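You operate a simulated robot arm through the tools that you are given. There is no shell and no other tool.

You run a simulated robot arm. Do the job below in one go: nothing can be reset, and whatever is moved stays where it is left.

TASK
Turn off the clip switch inside the cabinet; main switch off first.
Fine: shut and latch the door before switching on again; leave the other three. Where these are worked on the way, their far stop is far enough and under half their travel is too little: main switch.
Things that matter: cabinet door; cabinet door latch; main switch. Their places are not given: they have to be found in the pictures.

It is judged by the outcome, as a careful person would: the job done as asked, and still so three seconds after it is handed in. It fails if anything else is knocked over, pushed out of place, dropped, spilled or broken.

THE ROBOT
A 6-joint arm with a two-finger gripper, fixed in place. Base frame: the origin is at the foot of the arm, x ahead of it, y to its left, z up. Units: cm, degrees, N and s.
Its first joint turns from -166.0 to 166.0 degrees. Payload 2.45 kg.
Tool frame: the origin (TCP) lies between the finger pads and is the grasp point; the fingertips stand 2 cm ahead of it; z points along the fingers, y is the line along which they close. Largest opening 14 cm; the body of the gripper starts 16.8 cm behind the TCP.
Orientation is that of the tool frame in the base frame, as [roll, pitch, yaw] about the fixed x, y, z axes, in that order (R = Rz(yaw) Ry(pitch) Rx(roll)). With the fingers straight down and closing along the base's y, the tool's x points along the base's -x, its y along +y and its z along -z.

THE INTERFACE
- The arm moves only by the tool nudge_tool. Its argument "targets" is a list of rows, each a list of 7 numbers: the shift along the base's x, y, z in cm, then the turn, a rotation vector about the base's x, y, z in degrees, then the opening in per cent of the stroke, from 0 (shut) to 100 (fully open). In form: [[tx, ty, tz, wx, wy, wz, gripper], ...]. A call has 1 to 20 rows; each row shifts and turns the commanded pose from where the row before left it. Each row takes 0.2 s and may step no farther than 5 cm and 8.6 degrees from the row before; otherwise, or with a gripper value out of range, the whole call is refused. A pose out of reach is approached as far as the arm can. The call stops where the force on the tool passes 90 N (or 10 N more than at its start, if that is more) or the arm is blocked; 0.2 s more then pass. Each finger travels about 4.5 cm/s and halts on what it meets, pressing with about 29 N; the grip force reading is that of the motor and also rises with nothing between the fingers. The clock runs only during rows and for 0.2 s after the last one: add rows that do not move to give the fingers time. The reply holds the time, the measured pose of the TCP, the force on the tool along the base axes, the opening and the grip force, in the units named above and with some noise, with the torque about the TCP (base axes, N m) and any sound that the robot's microphone picked up, and new pictures: "views" is both (left out), scene, wrist or none.
- Cameras (640 x 400 px; columns grow to the right, rows downward): "scene" is fixed at [5.08, -49.93, 185.92]; the picture's right is [0.72, -0.70, 0.00], its down [-0.30, -0.30, -0.91] and it looks along [0.63, 0.65, -0.43] (base axes); focal length 318 px, centre (320, 200). "wrist" rides on the gripper at [7.8, 1.1, -20.9] in the tool frame; the picture's right is [-0.14, 0.99, 0.00], its down [-0.92, -0.13, -0.37] and it looks along [-0.37, -0.05, 0.93] (tool axes); focal length 280 px, centre (320, 200).
- locate(camera, pixels): for up to 12 pixels [column, row] of the newest picture of that camera ("zoom" is the newest enlarged one), the place [x, y, z] in the base frame of the surface seen there, good to about 0.2 cm. It takes no simulated time.
- enlarge(camera, box): a new picture of the part [left, top, right, bottom] of that camera's present view, enlarged. It takes no simulated time.
- finish_job(): hands the job in; it is judged then, once.

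Leave the gripper open and the arm clear of the work at the hand-in unless told otherwise.

The tools are called after "Request:" as a command line: name --pt "numbers of a row" for each row, then --argument value for the rest, lists and objects as JSON in quotes. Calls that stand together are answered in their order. nudge_tool: Moves the arm, as the interface text tells. Its arguments: {"type":"object","properties":{"targets":{"type":"array"},"views":{"type":"string","enum":["both","scene","wrist","none"]}},"required":["targets"]} The other tools are called the same way: locate (camera, pixels) gives the place of the surface under pixels of a picture; enlarge (camera, box) takes an enlarged picture of a part of a camera's view; finish_job () hands the job in.

At the start:

```text
time_s: 0.0
tcp_pos: [48.34, 29.27, 150.82]
ee_rot: [-180.0, 0.0, 179.9]
contact_force: [0.0, -0.4, 0.1]
torque: [0.06, 0.0, 0.0]
grip_width: 14.01
gripper_force: 0.0
```

scene: 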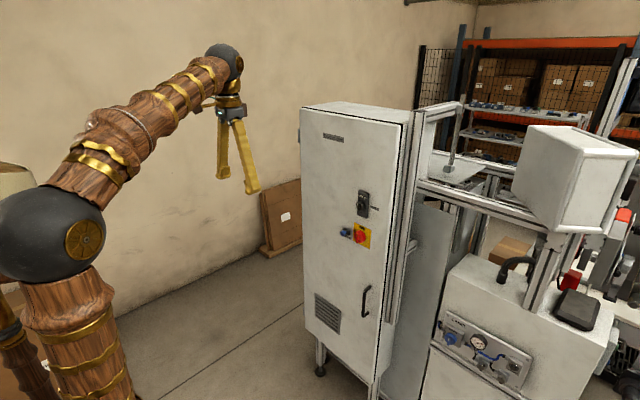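
wrist: 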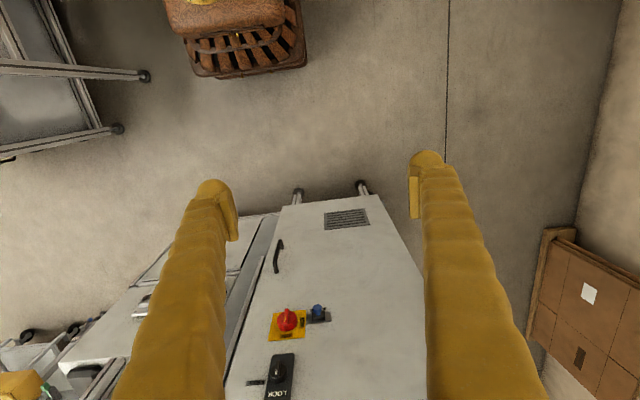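

I see a white cabinet with a door at the middle of the scene picture. It has a black lock/latch near (363,203), a red knob on a yellow plate near (362,237), a blue knob near (345,232) and a handle near (366,300). I'll enlarge these parts first.

Request:
enlarge --camera "scene" --box '[290, 95, 450, 195]'

Request:
enlarge --camera "wrist" --box '[220, 180, 440, 400]'

Request:
enlarge --camera "scene" --box '[320, 180, 420, 260]'

```text
4.00 times, centred on (370, 145) of scene
```

zoom: 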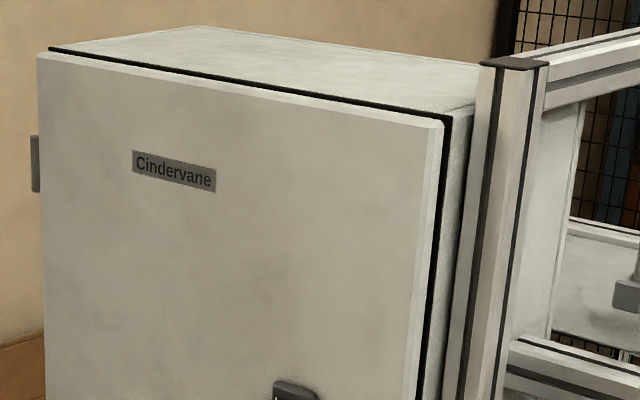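

```text
1.82 times, centred on (330, 290) of wrist
```

zoom: 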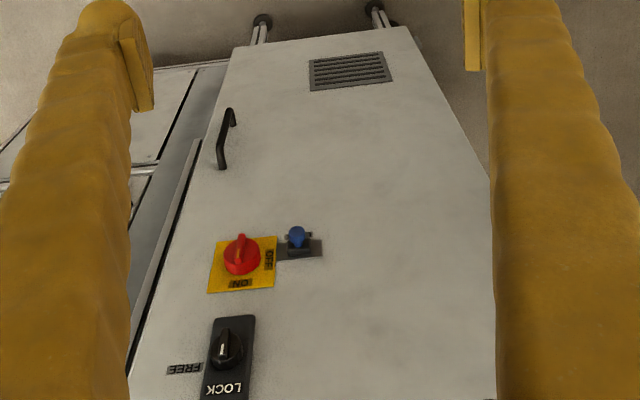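

```text
5.00 times, centred on (370, 220) of scene
```

zoom: 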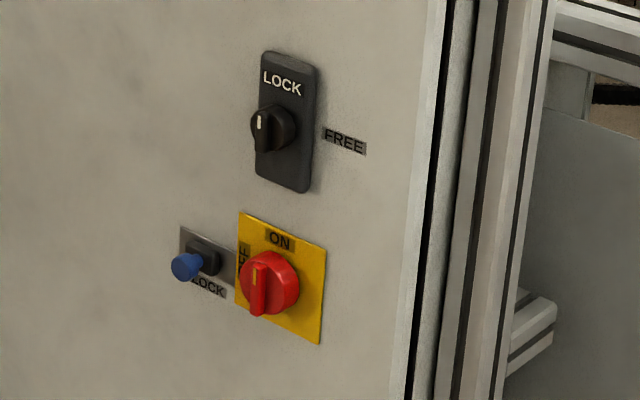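

The main switch is red on yellow, with ON at the top and OFF at the left. A blue plunger marked LOCK sits beside it. The door latch is the black knob, with LOCK at the top and FREE to the right. Next I'll locate these points in the zoom (5x, centred on (370,220)) and in the scene picture.

Request:
locate --camera "zoom" --pixels '[[270, 125], [290, 128], [285, 175], [345, 140], [258, 270], [290, 280], [315, 330], [182, 268], [212, 258], [280, 238], [245, 255], [400, 100]]'

Request:
locate --camera "scene" --pixels '[[303, 108], [399, 126], [307, 325], [370, 375], [365, 300], [368, 287], [363, 316], [405, 110], [418, 150], [395, 310], [345, 103], [412, 245]]'

```text
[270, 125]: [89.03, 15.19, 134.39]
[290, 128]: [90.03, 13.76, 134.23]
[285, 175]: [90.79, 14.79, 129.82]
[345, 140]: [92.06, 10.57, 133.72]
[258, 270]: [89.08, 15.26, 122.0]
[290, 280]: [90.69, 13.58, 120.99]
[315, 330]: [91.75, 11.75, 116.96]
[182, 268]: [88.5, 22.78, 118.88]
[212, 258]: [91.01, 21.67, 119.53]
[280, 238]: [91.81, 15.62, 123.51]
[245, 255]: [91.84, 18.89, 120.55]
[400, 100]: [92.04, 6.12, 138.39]
```

```text
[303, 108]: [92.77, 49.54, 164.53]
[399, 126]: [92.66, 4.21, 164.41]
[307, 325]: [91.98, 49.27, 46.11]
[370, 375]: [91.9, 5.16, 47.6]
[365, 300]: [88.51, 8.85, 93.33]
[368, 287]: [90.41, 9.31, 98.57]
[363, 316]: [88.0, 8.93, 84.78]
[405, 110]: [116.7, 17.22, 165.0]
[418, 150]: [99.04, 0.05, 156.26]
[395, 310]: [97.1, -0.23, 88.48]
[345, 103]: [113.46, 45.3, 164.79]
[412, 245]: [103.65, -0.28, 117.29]
```

The door face is near x=92 and spans y 4 to 49, with hinges at y≈50. The handle is at y≈9, z≈85–99. I'll look closer at the blue part, the handle and the left (hinge) edge, and check the arm's body and surroundings.

Request:
enlarge --camera "scene" --box '[332, 215, 382, 255]'

Request:
locate --camera "scene" --pixels '[[40, 235], [70, 330], [200, 80], [222, 55], [230, 110], [200, 330], [270, 250], [300, 225], [15, 340], [455, 105], [440, 260], [130, 120]]'

Request:
enlarge --camera "scene" --box '[290, 250, 450, 400]'

Request:
enlarge --camera "wrist" --box '[240, 290, 340, 400]'

```text
10.00 times, centred on (357, 235) of scene
```

zoom: 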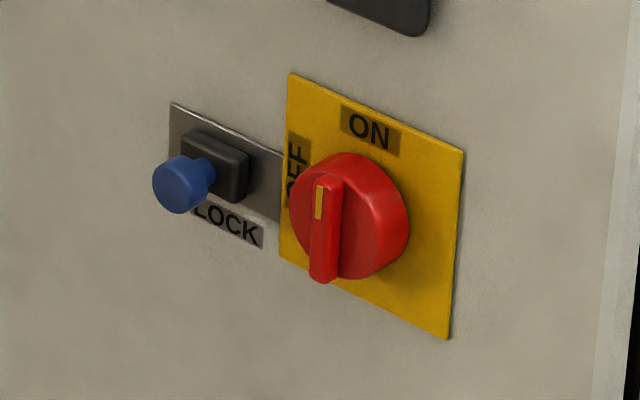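

```text
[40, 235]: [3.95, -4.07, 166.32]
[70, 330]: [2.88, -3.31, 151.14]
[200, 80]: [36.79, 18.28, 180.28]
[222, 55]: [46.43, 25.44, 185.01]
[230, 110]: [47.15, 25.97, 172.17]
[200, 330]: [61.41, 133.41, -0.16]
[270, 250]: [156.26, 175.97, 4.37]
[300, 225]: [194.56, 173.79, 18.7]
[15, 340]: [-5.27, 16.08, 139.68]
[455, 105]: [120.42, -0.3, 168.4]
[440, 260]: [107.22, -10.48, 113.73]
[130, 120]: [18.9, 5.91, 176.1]
```

```text
2.67 times, centred on (370, 325) of scene
```

zoom: 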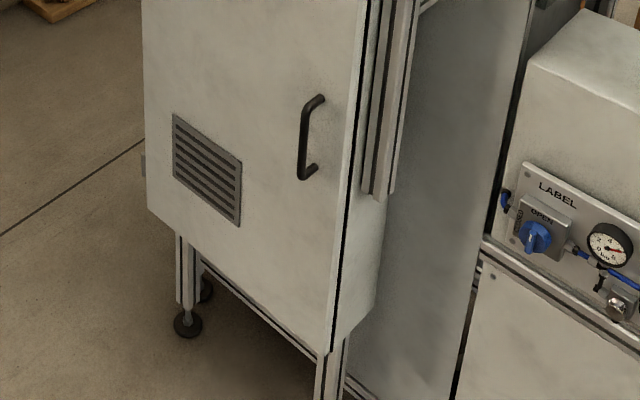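

```text
3.64 times, centred on (290, 345) of wrist
```

zoom: 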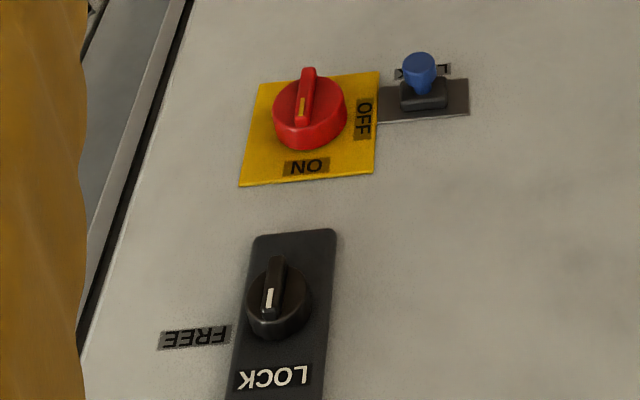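

The arm looks like it has a shoulder near z≈105, so the cabinet should be in reach. Next I'll measure the red knob accurately: re-zoom on it and locate points on the bar and disc.

Request:
enlarge --camera "scene" --box '[332, 215, 382, 255]'

Request:
locate --camera "zoom" --pixels '[[330, 180], [318, 205], [325, 240], [325, 275], [345, 160], [390, 180], [405, 220], [360, 265], [380, 220], [300, 200], [292, 80], [448, 335]]'

Request:
locate --camera "zoom" --pixels '[[170, 185], [160, 180], [205, 160], [190, 140], [245, 170], [235, 195], [175, 110], [275, 160], [270, 215], [230, 225], [205, 185], [185, 205]]'

```text
10.00 times, centred on (357, 235) of scene
```

zoom: 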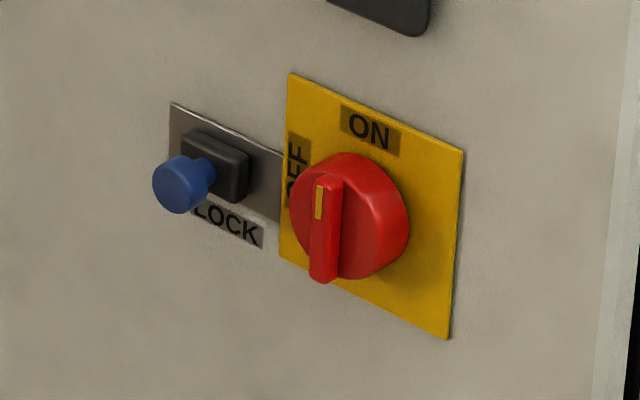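

```text
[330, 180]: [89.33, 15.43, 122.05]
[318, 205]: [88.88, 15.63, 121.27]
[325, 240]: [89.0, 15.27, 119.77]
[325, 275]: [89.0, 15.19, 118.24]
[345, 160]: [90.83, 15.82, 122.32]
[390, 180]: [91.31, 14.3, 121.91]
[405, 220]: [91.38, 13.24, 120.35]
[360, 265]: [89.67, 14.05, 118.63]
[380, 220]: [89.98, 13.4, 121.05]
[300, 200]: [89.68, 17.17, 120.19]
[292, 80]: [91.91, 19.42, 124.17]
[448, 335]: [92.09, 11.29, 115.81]
```

```text
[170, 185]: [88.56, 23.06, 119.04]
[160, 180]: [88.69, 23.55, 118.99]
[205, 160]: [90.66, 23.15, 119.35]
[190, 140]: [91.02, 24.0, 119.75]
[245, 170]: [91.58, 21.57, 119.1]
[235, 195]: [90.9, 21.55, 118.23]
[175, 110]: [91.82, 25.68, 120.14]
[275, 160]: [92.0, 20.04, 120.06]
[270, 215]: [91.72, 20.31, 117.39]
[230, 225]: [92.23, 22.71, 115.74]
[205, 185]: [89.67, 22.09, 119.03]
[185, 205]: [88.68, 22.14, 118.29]
```

The red knob's centre is at about y=15.3, z=120.2. Its bar front is at x≈88.9 and the disc face at x≈89.7. The blue plunger is at y≈22.8, z≈119, so I'll keep the fingers narrow. Next I turn the tool horizontal (pointing +x) while moving to x≈74 in front of the switch, with the opening reduced to about 30%.

Request:
nudge_tool --pt "2.3 -1.27 -2.78 0 -8.2 0 60" --pt "2.3 -1.27 -2.78 0 -8.2 0 60" --pt "2.3 -1.27 -2.78 0 -8.2 0 60" --pt "2.3 -1.27 -2.78 0 -8.2 0 30" --pt "2.3 -1.27 -2.78 0 -8.2 0 30" --pt "2.3 -1.27 -2.78 0 -8.2 0 30" --pt "2.3 -1.27 -2.78 0 -8.2 0 30" --pt "2.3 -1.27 -2.78 0 -8.2 0 30" --pt "2.3 -1.27 -2.78 0 -8.2 0 30" --pt "2.3 -1.27 -2.78 0 -8.2 0 30" --pt "2.3 -1.27 -2.78 0 -8.0 0 30" --pt "0 0 0 0 0 0 30" --views "both"

```text
time_s: 2.6
tcp_pos: [73.81, 15.35, 119.9]
ee_rot: [-37.7, 89.8, -37.6]
contact_force: [-0.8, 0.0, -0.3]
torque: [-0.02, -0.04, 0.0]
grip_width: 4.18
gripper_force: 0.0
```

scene: 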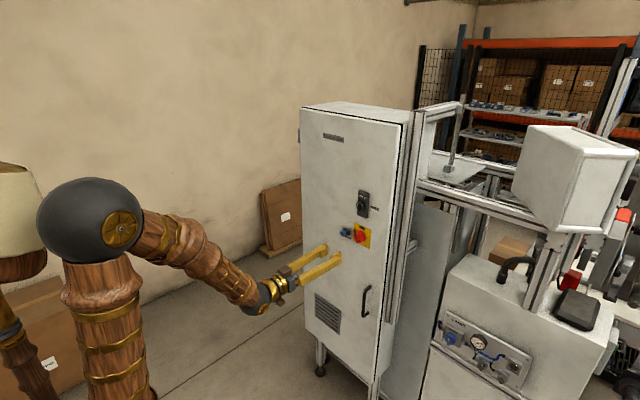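
wrist: 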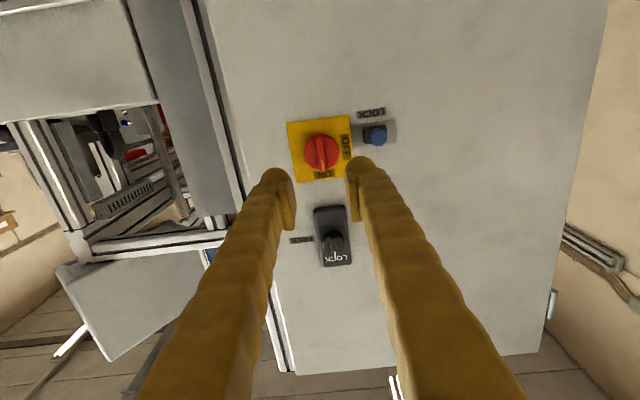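

The tool is now horizontal in front of the switch with clear space around it. I'll zoom in the wrist view on the switch and lock to refine the positions.

Request:
enlarge --camera "wrist" --box '[270, 90, 420, 190]'

Request:
locate --camera "zoom" --pixels '[[215, 215], [200, 255], [180, 270], [265, 265], [455, 180], [420, 200], [400, 150], [520, 130], [510, 220], [330, 100], [90, 140], [340, 370]]'

```text
4.00 times, centred on (345, 140) of wrist
```

zoom: 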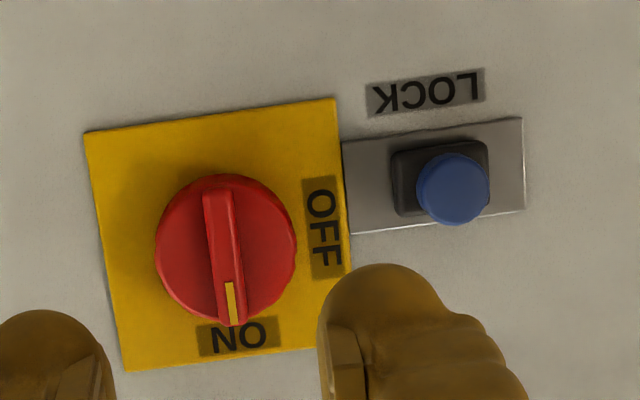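

```text
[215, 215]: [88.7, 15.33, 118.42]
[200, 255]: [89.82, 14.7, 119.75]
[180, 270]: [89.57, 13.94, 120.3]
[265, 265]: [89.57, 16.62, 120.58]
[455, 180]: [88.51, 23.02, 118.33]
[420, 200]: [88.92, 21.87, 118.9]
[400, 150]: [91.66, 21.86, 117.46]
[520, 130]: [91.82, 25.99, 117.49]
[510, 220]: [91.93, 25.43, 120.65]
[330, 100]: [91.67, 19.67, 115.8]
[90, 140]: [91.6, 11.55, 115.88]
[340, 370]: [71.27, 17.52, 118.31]
```

The mark on the red bar points to ON and the bar is vertical. I'll advance to TCP x≈87.5, with the fingertips just short of the disc face and straddling the bar.

Request:
nudge_tool --pt "4 0 0.1 0 0 0 30" --pt "4 0 0.1 0 0 0 30" --pt "3.5 0 0.1 0 0 0 30" --pt "2.1 0 0 0 0 0 30" --pt "0 0 0 0 0 0 30" --views "both"

```text
time_s: 3.8
tcp_pos: [87.27, 15.41, 120.44]
ee_rot: [-69.9, 89.9, -70.0]
contact_force: [0.1, 0.3, 0.1]
torque: [0.0, -0.02, 0.0]
grip_width: 4.19
gripper_force: 0.1
```

scene: 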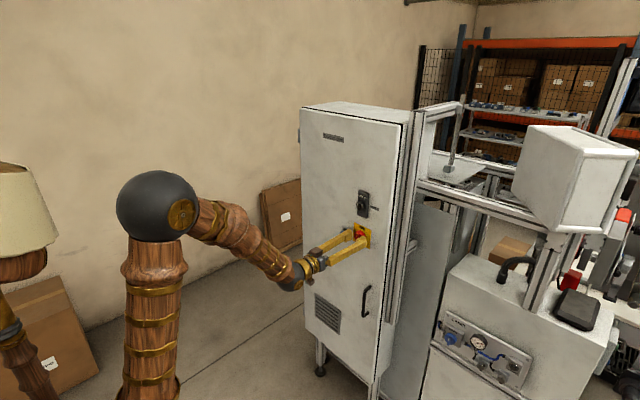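
wrist: 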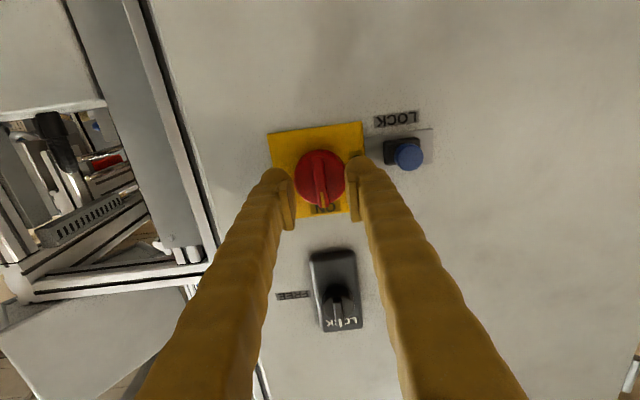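

The fingers straddle the bar with no contact. I'll advance 0.2 cm and close on the bar.

Request:
nudge_tool --pt "0.2 -0.1 -0.2 0 0 0 30" --pt "0 0 0 0 0 0 0" --pt "0 0 0 0 0 0 0" --pt "0 0 0 0 0 0 0" --pt "0 0 0 0 0 0 0" --views "both"

```text
time_s: 5.0
tcp_pos: [87.43, 15.48, 120.27]
ee_rot: [-81.7, 89.9, -81.6]
contact_force: [-3.5, 39.9, 0.8]
torque: [0.12, 0.08, 0.53]
grip_width: 0.81
gripper_force: 35.1
```

scene: 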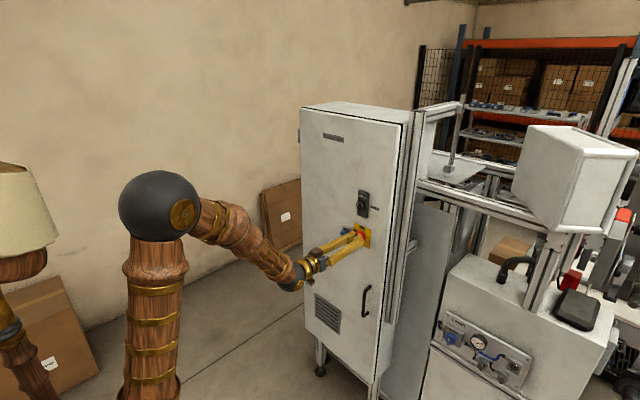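
wrist: 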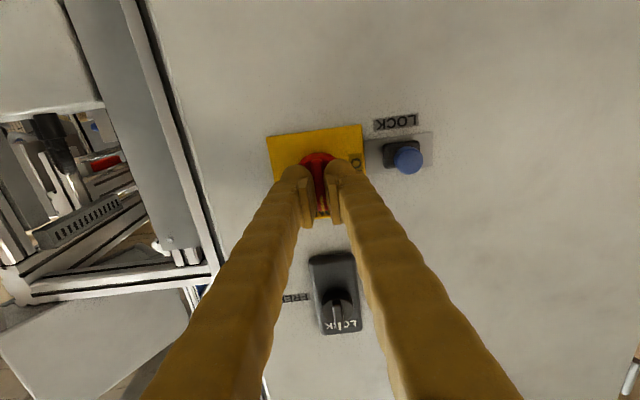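

The grip is on the bar (0.81 cm wide), but a 40 N sideways force shows I'm slightly off to -y. I'll shift +y by 0.17 to relieve it.

Request:
nudge_tool --pt "0 0.17 0 0 0 0 0" --pt "0 0 0 0 0 0 0" --views "none"

```text
time_s: 5.6
tcp_pos: [87.58, 15.44, 120.17]
ee_rot: [-80.9, 89.9, -80.8]
contact_force: [-10.1, 32.8, 1.2]
torque: [0.09, -0.03, 0.45]
grip_width: 0.76
gripper_force: 35.5
```

The side force hardly changed. I'll look closely at how the fingers sit on the bar.

Request:
nudge_tool --pt "0 0 0 0 0 0 0" --views "both"

Request:
enlarge --camera "wrist" --box '[260, 110, 400, 230]'

Request:
enlarge --camera "scene" --box '[332, 215, 382, 255]'

```text
time_s: 6.0
tcp_pos: [87.39, 15.56, 120.22]
ee_rot: [-82.2, 89.8, -82.2]
contact_force: [-13.9, 28.4, 1.4]
torque: [0.08, -0.02, 0.45]
grip_width: 0.74
gripper_force: 35.7
```

scene: 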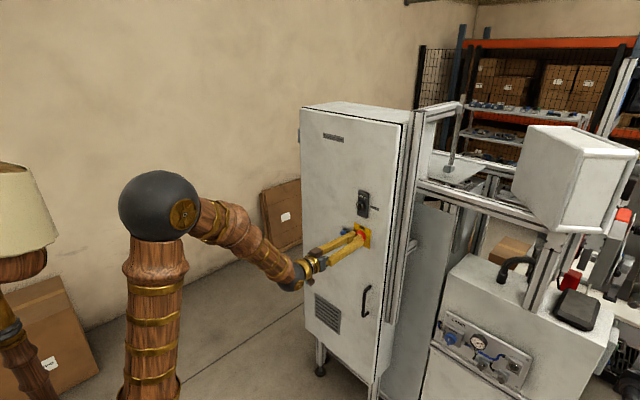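
wrist: 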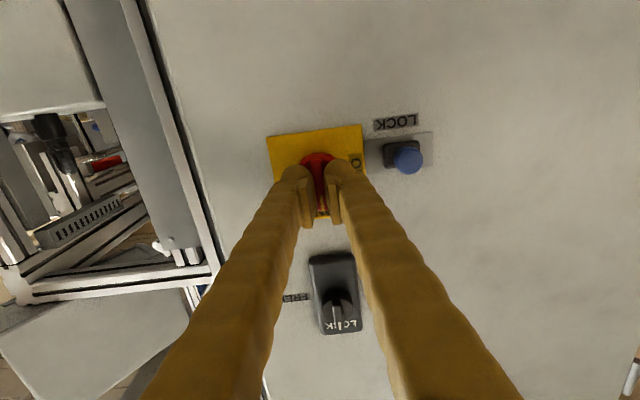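

```text
3.33 times, centred on (330, 170) of wrist
```

zoom: 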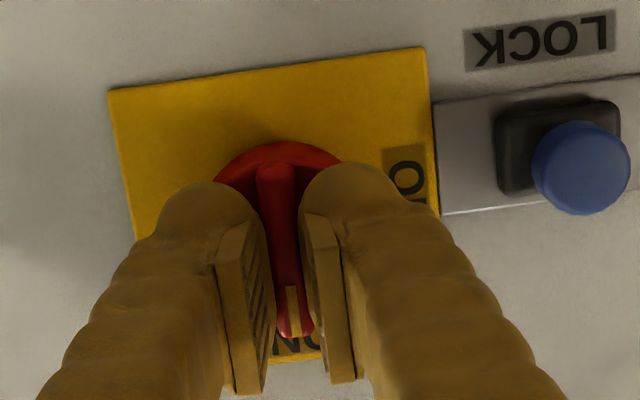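

```text
10.00 times, centred on (357, 235) of scene
```

zoom: 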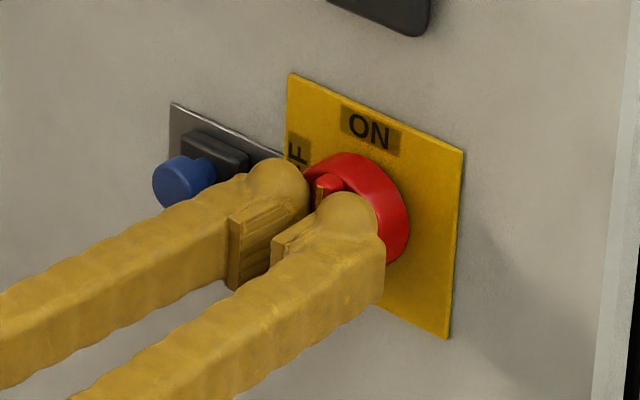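

The bar sits between the finger pads. I'll turn a small amount first (about -16° about x, from ON toward OFF) and check the torque and picture.

Request:
nudge_tool --pt "0 0.05 0 -6 0 0 0" --pt "0 0.05 0 -6 0 0 0" --views "wrist"

Request:
enlarge --camera "wrist" --box '[260, 110, 400, 230]'

Request:
enlarge --camera "scene" --box '[332, 215, 382, 255]'

```text
time_s: 6.6
tcp_pos: [87.35, 15.44, 120.2]
ee_rot: [-90.6, 77.8, -90.5]
contact_force: [-19.6, 19.0, -10.1]
torque: [0.08, 0.0, 0.31]
grip_width: 0.78
gripper_force: 35.5
```

wrist: 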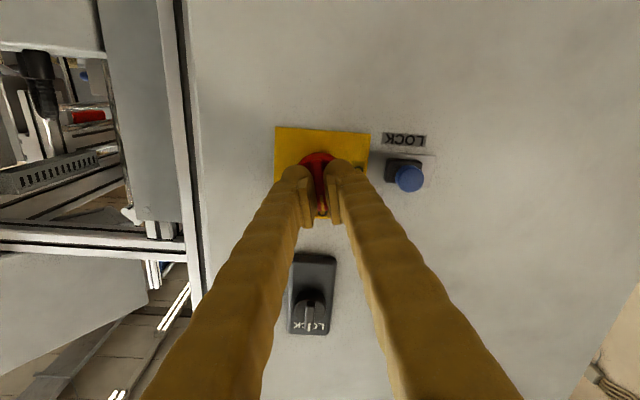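

```text
3.33 times, centred on (330, 170) of wrist
```

zoom: 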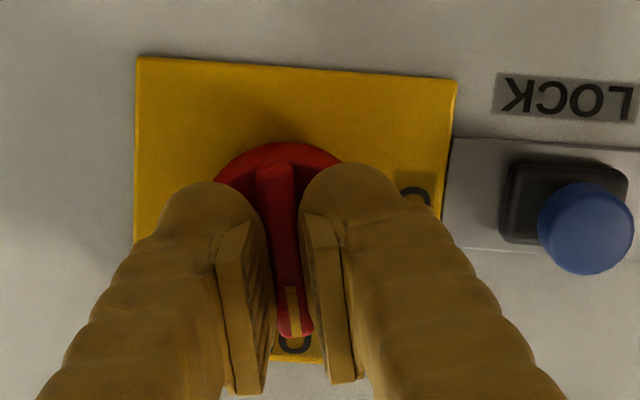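

```text
10.00 times, centred on (357, 235) of scene
```

zoom: 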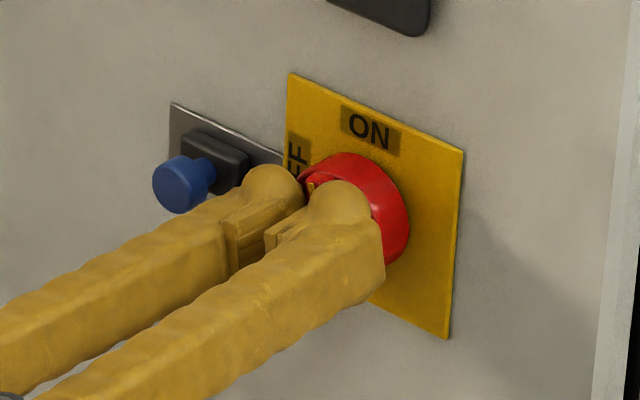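

The knob turns with the fingers at low torque. There is a growing push along x, so I'll ease back by 0.1 cm and keep turning in stages.

Request:
nudge_tool --pt "-0.1 0 0 -8 0 0 0" --pt "0 0 0 -8 0 0 0" --pt "0 0 0 -8 0 0 0" --pt "0 0 0 -8 0 0 0" --views "wrist"

Request:
enlarge --camera "scene" --box '[332, 215, 382, 255]'

```text
time_s: 7.6
tcp_pos: [87.32, 15.75, 120.21]
ee_rot: [-90.2, 45.8, -90.2]
contact_force: [-16.7, 23.5, -31.4]
torque: [0.09, 0.51, 0.43]
grip_width: 0.63
gripper_force: 34.5
```

wrist: 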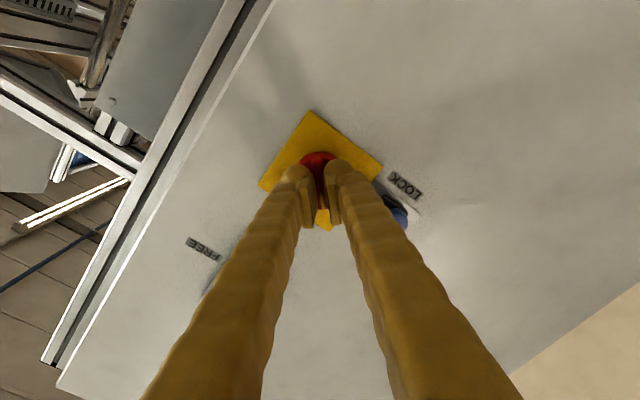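

```text
10.00 times, centred on (357, 235) of scene
```

zoom: 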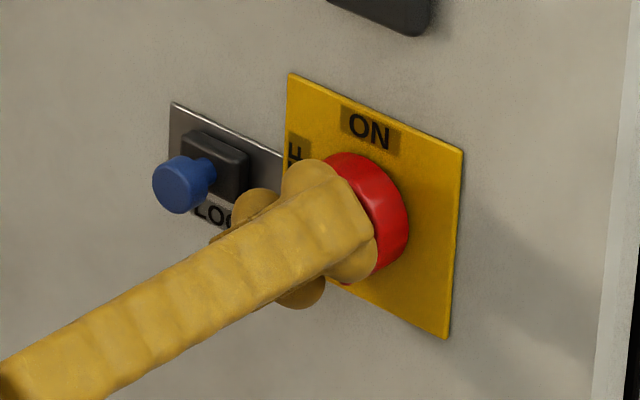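

It has turned 44° smoothly. The net force of about 39 N lies along the closing line, so I'll shift slightly that way and continue toward OFF.

Request:
nudge_tool --pt "0 0.07 -0.07 -8 0 0 0" --pt "0 0 0 -8 0 0 0" --pt "0 0 0 -8 0 0 0" --pt "0 0 0 -8 0 0 0" --views "wrist"

Request:
enlarge --camera "wrist" --box '[240, 90, 440, 250]'

Request:
enlarge --camera "scene" --box '[332, 215, 382, 255]'

```text
time_s: 8.6
tcp_pos: [87.22, 15.74, 120.14]
ee_rot: [-90.2, 13.8, -90.0]
contact_force: [-50.6, 23.3, -47.4]
torque: [0.09, 0.88, 0.29]
grip_width: 0.59
gripper_force: 34.0
```

wrist: 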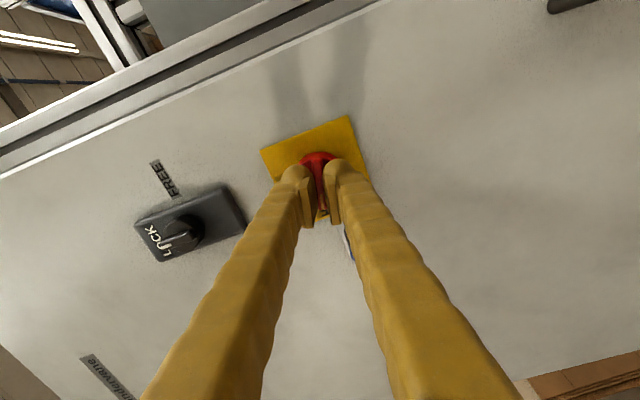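

```text
2.50 times, centred on (340, 170) of wrist
```

zoom: 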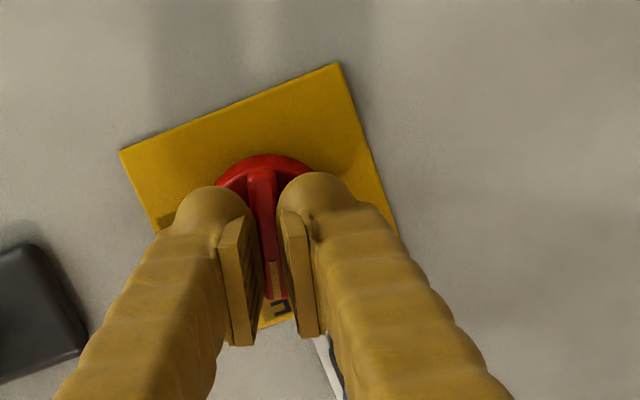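

```text
10.00 times, centred on (357, 235) of scene
```

zoom: 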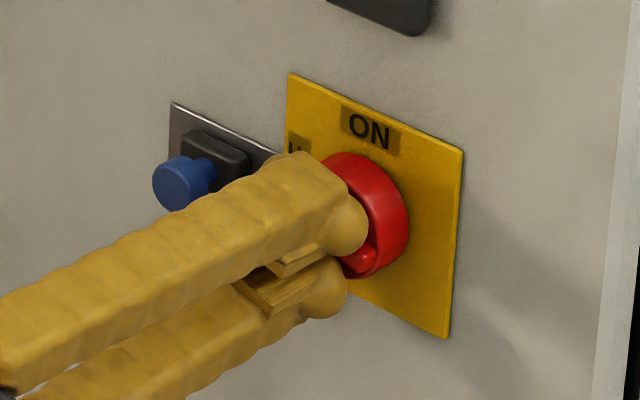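

The mark is near OFF, with about 14° left. The push in x has grown to 50 N, so I'll back off 0.25 cm, lower a little, then finish the turn.

Request:
nudge_tool --pt "-0.25 0 -0.12 0 0 0 0" --pt "0 0 0 -7 0 0 0" --pt "0 0 0 -7 0 0 0" --pt "0 0 0 -3 0 0 0" --views "wrist"

Request:
enlarge --camera "wrist" --box '[240, 90, 440, 250]'

Request:
enlarge --camera "scene" --box '[332, 215, 382, 255]'

```text
time_s: 9.6
tcp_pos: [87.11, 15.53, 120.07]
ee_rot: [-90.0, -3.2, -90.0]
contact_force: [-50.7, 8.0, -41.9]
torque: [0.3, 0.97, 0.24]
grip_width: 0.59
gripper_force: 31.2
```

wrist: 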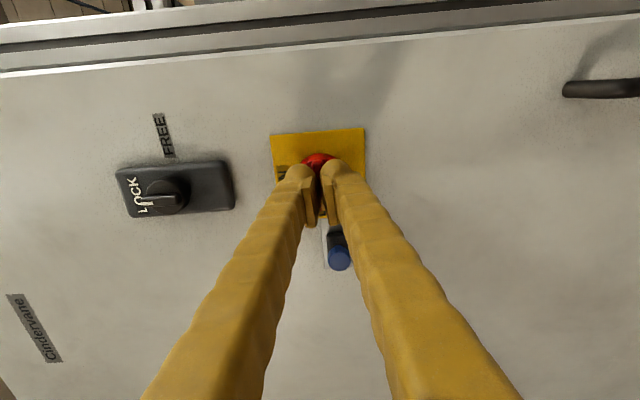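

```text
2.50 times, centred on (340, 170) of wrist
```

zoom: 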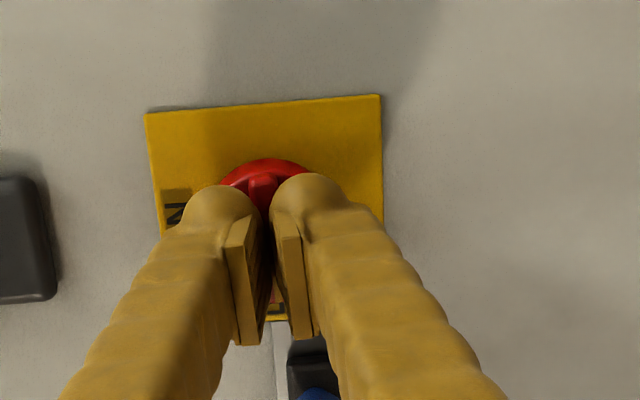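

```text
10.00 times, centred on (357, 235) of scene
```

zoom: 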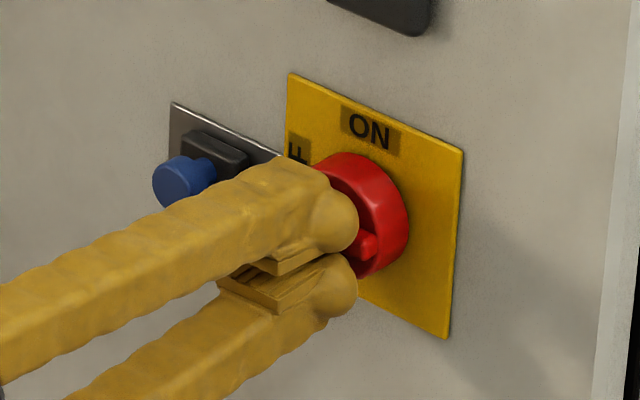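

The torque about x rose to 0.3 N·m, so the knob seems to be at its OFF stop. I'll open the fingers, back away 8 cm and check.

Request:
nudge_tool --pt "0 0 0 0 0 0 30" --pt "0 0 0 0 0 0 30" --pt "0 0 0 0 0 0 30" --pt "-4 0 0 0 0 0 30" --pt "-4 0 0 0 0 0 30" --pt "0 0 0 0 0 0 30" --views "wrist"

Request:
enlarge --camera "wrist" --box '[220, 70, 440, 250]'

Request:
enlarge --camera "scene" --box '[332, 185, 392, 255]'

```text
time_s: 11.0
tcp_pos: [78.82, 15.66, 120.08]
ee_rot: [-90.0, -3.0, -90.0]
contact_force: [-0.1, 0.5, 0.2]
torque: [-0.02, 0.01, 0.0]
grip_width: 4.21
gripper_force: 0.2
```

wrist: 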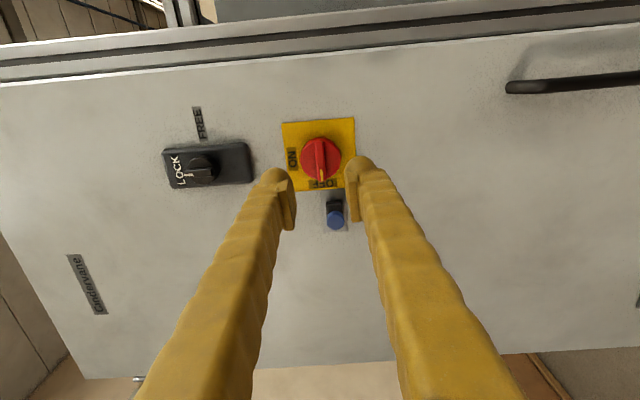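

```text
2.22 times, centred on (330, 160) of wrist
```

zoom: 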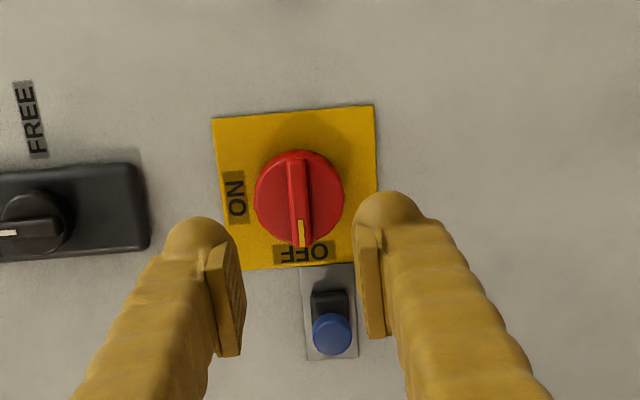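

```text
5.71 times, centred on (362, 220) of scene
```

zoom: 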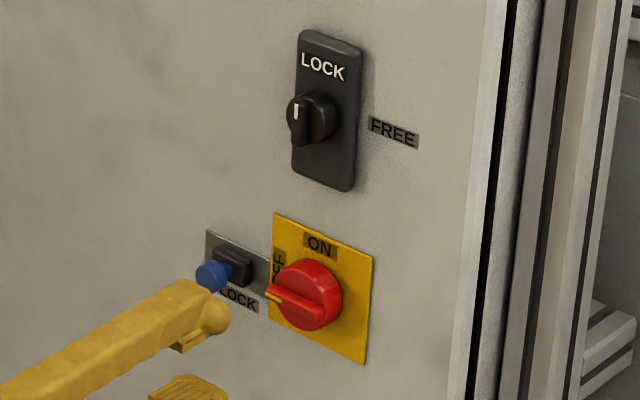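

The main switch is clearly OFF now: the mark points to the OFF label. Next is the latch, so I'll locate its knob precisely.

Request:
locate --camera "zoom" --pixels '[[296, 112], [301, 100], [298, 140], [325, 105], [330, 125], [300, 40], [355, 60], [345, 185], [296, 165], [392, 132], [310, 150], [292, 125]]'

Request:
enlarge --camera "wrist" --box '[150, 100, 270, 200]'

Request:
locate --camera "zoom" --pixels '[[220, 385], [180, 390], [290, 370], [340, 310], [300, 330], [260, 290], [80, 260], [530, 230], [120, 460], [250, 60], [240, 330], [320, 385]]'

```text
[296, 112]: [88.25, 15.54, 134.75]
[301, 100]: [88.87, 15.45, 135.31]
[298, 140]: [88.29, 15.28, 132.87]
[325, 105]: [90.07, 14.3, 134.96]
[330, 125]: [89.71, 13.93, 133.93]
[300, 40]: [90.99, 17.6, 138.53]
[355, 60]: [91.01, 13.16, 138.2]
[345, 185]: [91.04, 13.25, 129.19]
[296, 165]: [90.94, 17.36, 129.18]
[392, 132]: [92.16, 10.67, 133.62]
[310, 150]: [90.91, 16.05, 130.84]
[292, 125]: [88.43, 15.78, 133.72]
```

```text
4.00 times, centred on (210, 150) of wrist
```

zoom: 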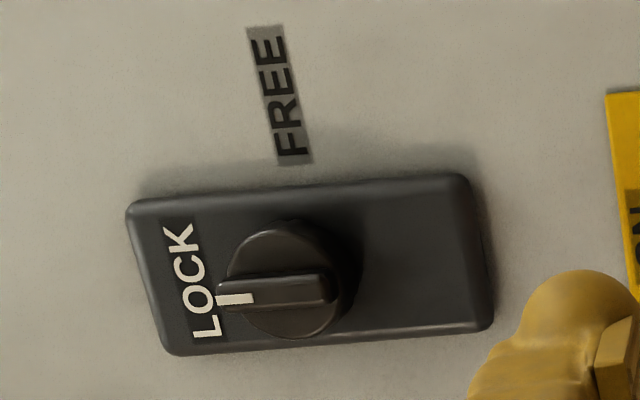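

```text
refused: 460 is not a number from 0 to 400
```

Request:
locate --camera "zoom" --pixels '[[225, 300], [325, 290], [280, 290], [280, 225], [290, 330], [350, 270], [280, 250], [300, 275], [300, 308]]'

```text
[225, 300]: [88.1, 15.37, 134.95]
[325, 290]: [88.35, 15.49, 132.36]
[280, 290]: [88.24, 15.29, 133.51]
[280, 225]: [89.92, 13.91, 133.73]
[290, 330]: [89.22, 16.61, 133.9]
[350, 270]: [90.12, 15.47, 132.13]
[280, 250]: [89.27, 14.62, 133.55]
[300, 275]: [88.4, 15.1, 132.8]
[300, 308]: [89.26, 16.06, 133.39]
```

The latch bar's centre is at y≈15.4, z≈133.75, with its front at x≈88.2 and the disc face at 89.25. I'll rotate the tool back +93° and rise 13.7 cm to line up with the latch.

Request:
nudge_tool --pt "0 0 1.2 7.75 0 0 30" --pt "0 0 1.2 7.75 0 0 30" --pt "0 0 1.2 7.75 0 0 30" --pt "0 0 1.2 7.75 0 0 30" --pt "0 0 1.2 7.75 0 0 30" --pt "0 0 1.2 7.75 0 0 30" --pt "0 0 1.2 7.75 0 0 30" --pt "0 0 1.2 7.75 0 0 30" --pt "0 0 1.2 7.75 0 0 30" --pt "0 0 1.2 7.75 0 0 30" --pt "0 -0.1 1.2 7.75 0 0 30" --pt "0 -0.1 0.5 7.75 0 0 30" --pt "0 0 0 0 0 0 30" --views "wrist"

```text
time_s: 13.8
tcp_pos: [79.11, 15.29, 133.93]
ee_rot: [94.8, 90.0, 94.8]
contact_force: [0.2, 0.2, 0.5]
torque: [0.01, 0.0, -0.04]
grip_width: 4.2
gripper_force: 0.0
```

wrist: 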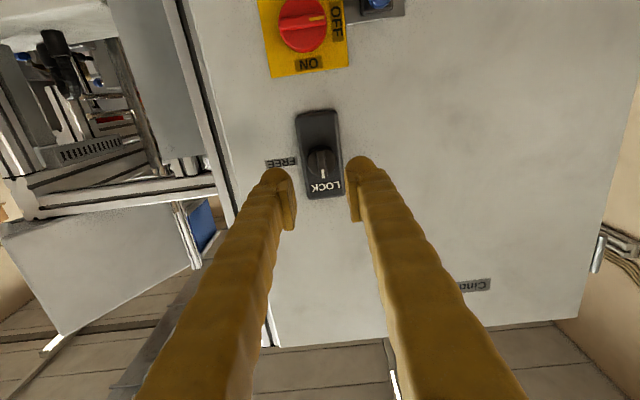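

The tool is aligned with the latch. I'll advance 8.1 cm to straddle the latch bar.

Request:
nudge_tool --pt "4 0 0 0 0 0 30" --pt "3 0 0 0 0 0 30" --pt "1.1 0 0 0 0 0 30" --pt "0 0 0 0 0 0 30" --views "wrist"

Request:
enlarge --camera "wrist" --box '[260, 110, 400, 230]'

Request:
enlarge --camera "scene" --box '[332, 185, 392, 225]'

```text
time_s: 14.8
tcp_pos: [87.23, 15.4, 133.73]
ee_rot: [-81.7, 89.9, -81.5]
contact_force: [0.3, -0.6, 0.1]
torque: [-0.04, 0.04, -0.02]
grip_width: 4.18
gripper_force: 0.1
```

wrist: 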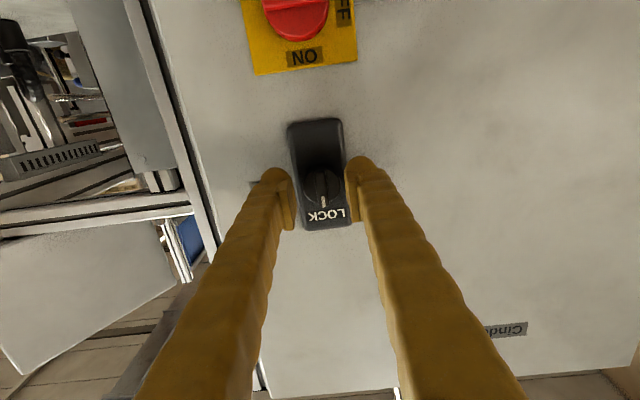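

```text
3.33 times, centred on (330, 170) of wrist
```

zoom: 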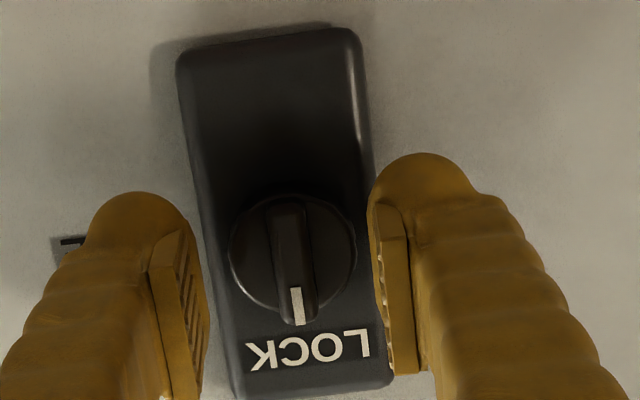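

```text
10.00 times, centred on (362, 205) of scene
```

zoom: 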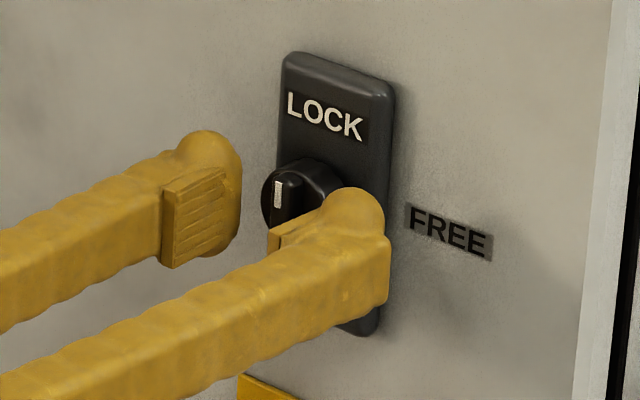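

The bar is centred between the fingers. I'll close on it.

Request:
nudge_tool --pt "0 0 0 0 0 0 0" --pt "0 0 0 0 0 0 0" --pt "0 0 0 0 0 0 0" --pt "0 0 0 0 0 0 0" --views "none"

```text
time_s: 15.8
tcp_pos: [87.2, 15.51, 133.75]
ee_rot: [-88.9, 89.9, -88.7]
contact_force: [5.5, 25.0, 1.3]
torque: [-0.01, 0.01, 0.28]
grip_width: 0.9
gripper_force: 36.5
```

The grip is on the latch bar (0.9 cm). Now I turn +x (LOCK to FREE), first about 41°, and check.

Request:
nudge_tool --pt "0 0.1 0 0 0 0 0" --pt "0 0 0 8.2 0 0 0" --pt "0 0 0 8.2 0 0 0" --pt "-0.05 0 0 8.2 0 0 0" --pt "0 0 0 8.2 0 0 0" --pt "0 0 0 8.2 0 0 0" --views "wrist"

Request:
enlarge --camera "scene" --box '[332, 185, 392, 225]'

```text
time_s: 16.7
tcp_pos: [86.73, 15.85, 134.42]
ee_rot: [94.7, 71.0, 92.4]
contact_force: [-61.9, -73.5, -19.0]
torque: [-0.29, 1.28, -1.59]
grip_width: 1.13
gripper_force: 38.8
out of reach, approached as far as the arm can: row 3, 4
stopped in row 4: the force on the tool passed its limit at 105 N (the readings are from after the stop); the commanded pose is now the measured one
```

wrist: 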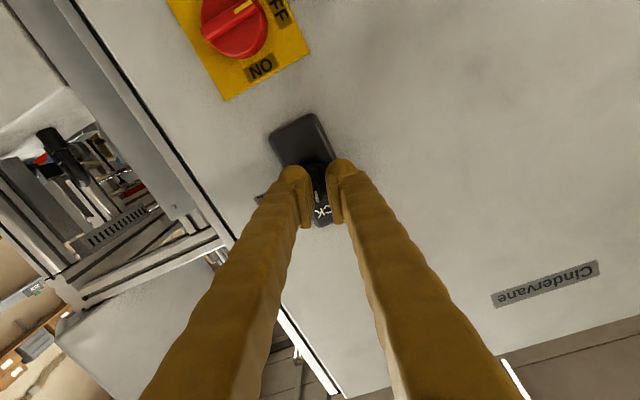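

```text
10.00 times, centred on (362, 205) of scene
```

zoom: 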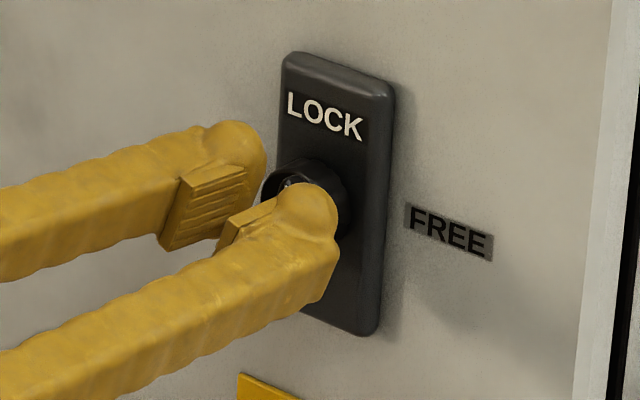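

The arm hit a joint limit about 20° into the turn in this wrist orientation. The force is now high (−62, −73 N). I'll let go, back straight away, and use the wrist turned half round (−180° about x), where there is room to turn +90°.

Request:
nudge_tool --pt "0 0 0 0 0 0 30" --pt "0 0 0 0 0 0 30" --pt "0 0 0 0 0 0 30" --pt "-4 0 0 0 0 0 30" --pt "-4 0 0 0 0 0 30" --pt "0 0 0 0 0 0 30" --views "wrist"

Request:
enlarge --camera "scene" --box '[332, 185, 392, 255]'

```text
time_s: 18.1
tcp_pos: [78.9, 16.34, 134.0]
ee_rot: [94.3, 71.2, 92.4]
contact_force: [-0.3, 0.3, -0.7]
torque: [0.02, 0.01, 0.03]
grip_width: 4.2
gripper_force: 0.0
```

wrist: 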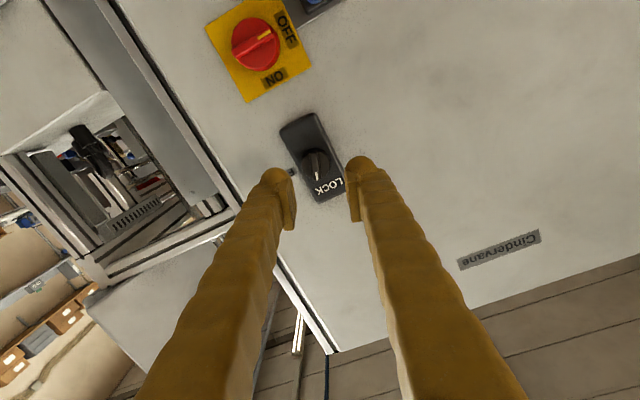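

```text
5.71 times, centred on (362, 220) of scene
```

zoom: 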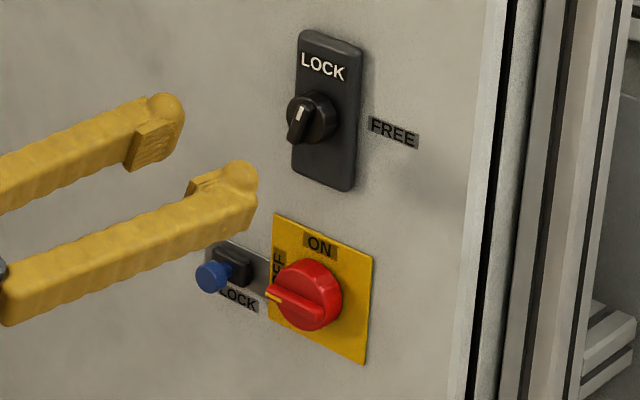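

The latch is still about 20° from LOCK, which does no harm. I'll correct the small tilt and roll the wrist back in the other direction toward −180°.

Request:
nudge_tool --pt "-0.5 -0.3 0 0 -1.4 1.7 30" --pt "0 -0.3 0 -8.3 0 0 30" --pt "0 -0.3 0 -8.3 0 0 30" --pt "0 0 0 -8.3 0 0 30" --pt "0 0 0 -8.3 0 0 30" --pt "0 0 0 -8.3 0 0 30" --pt "0 0 0 -8.3 0 0 30" --pt "0 0 0 -8.3 0 0 30" --pt "0 0 0 -8.3 0 0 30" --pt "0 0 0 -8.3 0 0 30" --pt "0 0 0 -8.3 0 0 30" --pt "0 0 0 -8.3 0 0 30" --pt "0 0 0 -8.3 0 0 30" --pt "0 0 0 -8.3 0 0 30" --pt "0 0 0 -8.3 0 0 30" --pt "0 0 0 -8.3 0 0 30" --pt "0 0 0 -8.3 0 0 30" --pt "0 0 0 -8.3 0 0 30" --pt "0 0 0 -8.3 0 0 30" --views "wrist"

```text
time_s: 22.1
tcp_pos: [78.25, 15.93, 134.75]
ee_rot: [-90.0, -40.8, -89.9]
contact_force: [-0.6, -0.1, 0.0]
torque: [0.01, 0.01, -0.03]
grip_width: 4.22
gripper_force: 0.0
out of reach, approached as far as the arm can: row 1
```

wrist: 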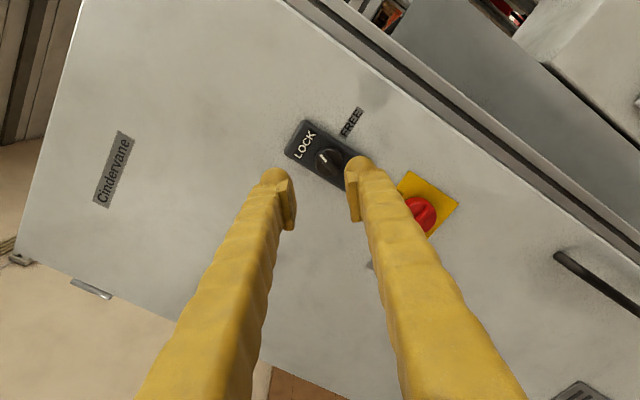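

The roll is now −131°. I'll look at the latch bar angle exactly before aligning.

Request:
enlarge --camera "scene" --box '[342, 185, 382, 215]'

Request:
locate --camera "zoom" --pixels '[[352, 85], [348, 95], [340, 120], [325, 200], [300, 180], [320, 160], [340, 195]]'

Request:
enlarge --camera "wrist" --box '[280, 100, 380, 200]'

```text
13.33 times, centred on (362, 200) of scene
```

zoom: 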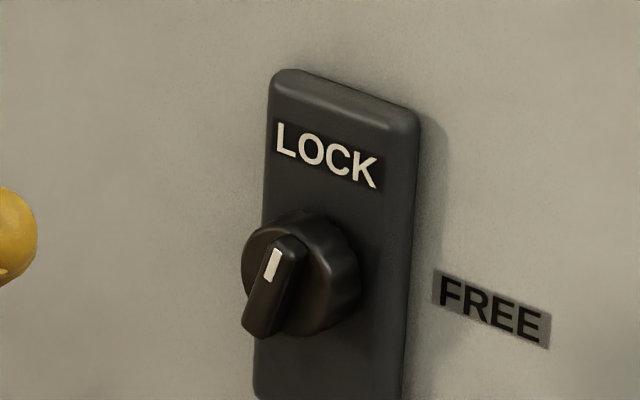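

```text
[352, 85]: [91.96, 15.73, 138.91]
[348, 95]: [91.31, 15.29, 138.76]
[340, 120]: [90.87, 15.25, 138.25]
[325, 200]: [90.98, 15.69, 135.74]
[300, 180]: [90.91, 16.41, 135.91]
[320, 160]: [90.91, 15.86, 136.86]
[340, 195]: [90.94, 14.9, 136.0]
```

```text
4.00 times, centred on (330, 150) of wrist
```

zoom: 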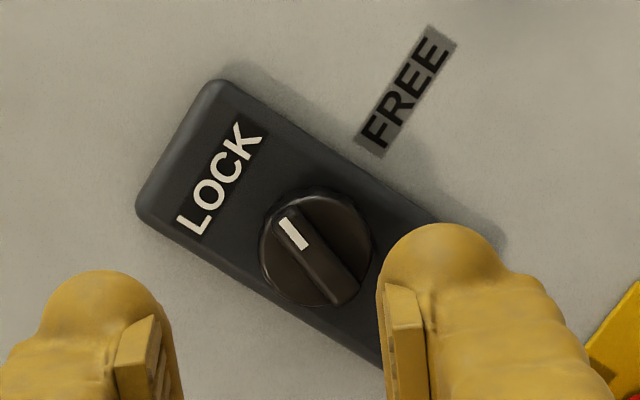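

Request:
locate --camera "zoom" --pixels '[[285, 222], [305, 245], [320, 265], [345, 295], [312, 235], [290, 250], [275, 270], [360, 235], [315, 195], [345, 285]]'

```text
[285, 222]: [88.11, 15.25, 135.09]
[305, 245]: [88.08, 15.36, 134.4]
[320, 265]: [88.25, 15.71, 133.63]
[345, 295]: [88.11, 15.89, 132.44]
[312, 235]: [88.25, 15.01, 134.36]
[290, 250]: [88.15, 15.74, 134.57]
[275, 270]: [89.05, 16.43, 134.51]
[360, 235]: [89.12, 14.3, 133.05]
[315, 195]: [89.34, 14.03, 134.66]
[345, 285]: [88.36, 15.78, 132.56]
```

The bar is about 16° from vertical. I'll roll to −164° and centre on (y 15.45, z 133.75), then approach to x≈87.1.

Request:
nudge_tool --pt "0 -0.2 -0.4 -8.3 0 0 30" --pt "0 -0.2 -0.4 -8.3 0 0 30" --pt "0 -0.08 -0.2 -8.3 0 0 30" --pt "0 0 0 -8.3 0 0 30" --pt "0 0 0 0 0 0 30" --views "wrist"

```text
time_s: 23.3
tcp_pos: [78.15, 15.26, 133.73]
ee_rot: [-90.0, -73.8, -89.8]
contact_force: [-0.3, 0.1, -0.3]
torque: [0.01, 0.01, 0.02]
grip_width: 4.21
gripper_force: 0.1
```

wrist: 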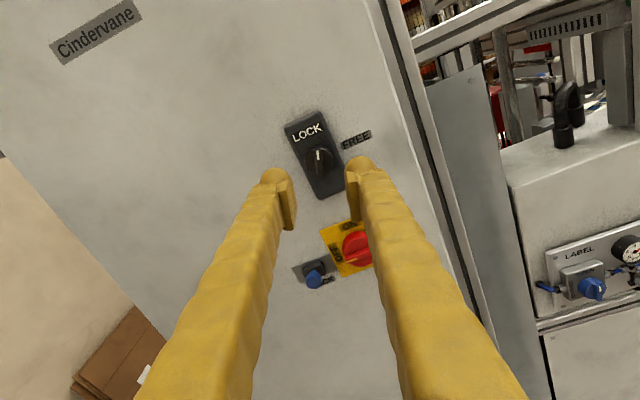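

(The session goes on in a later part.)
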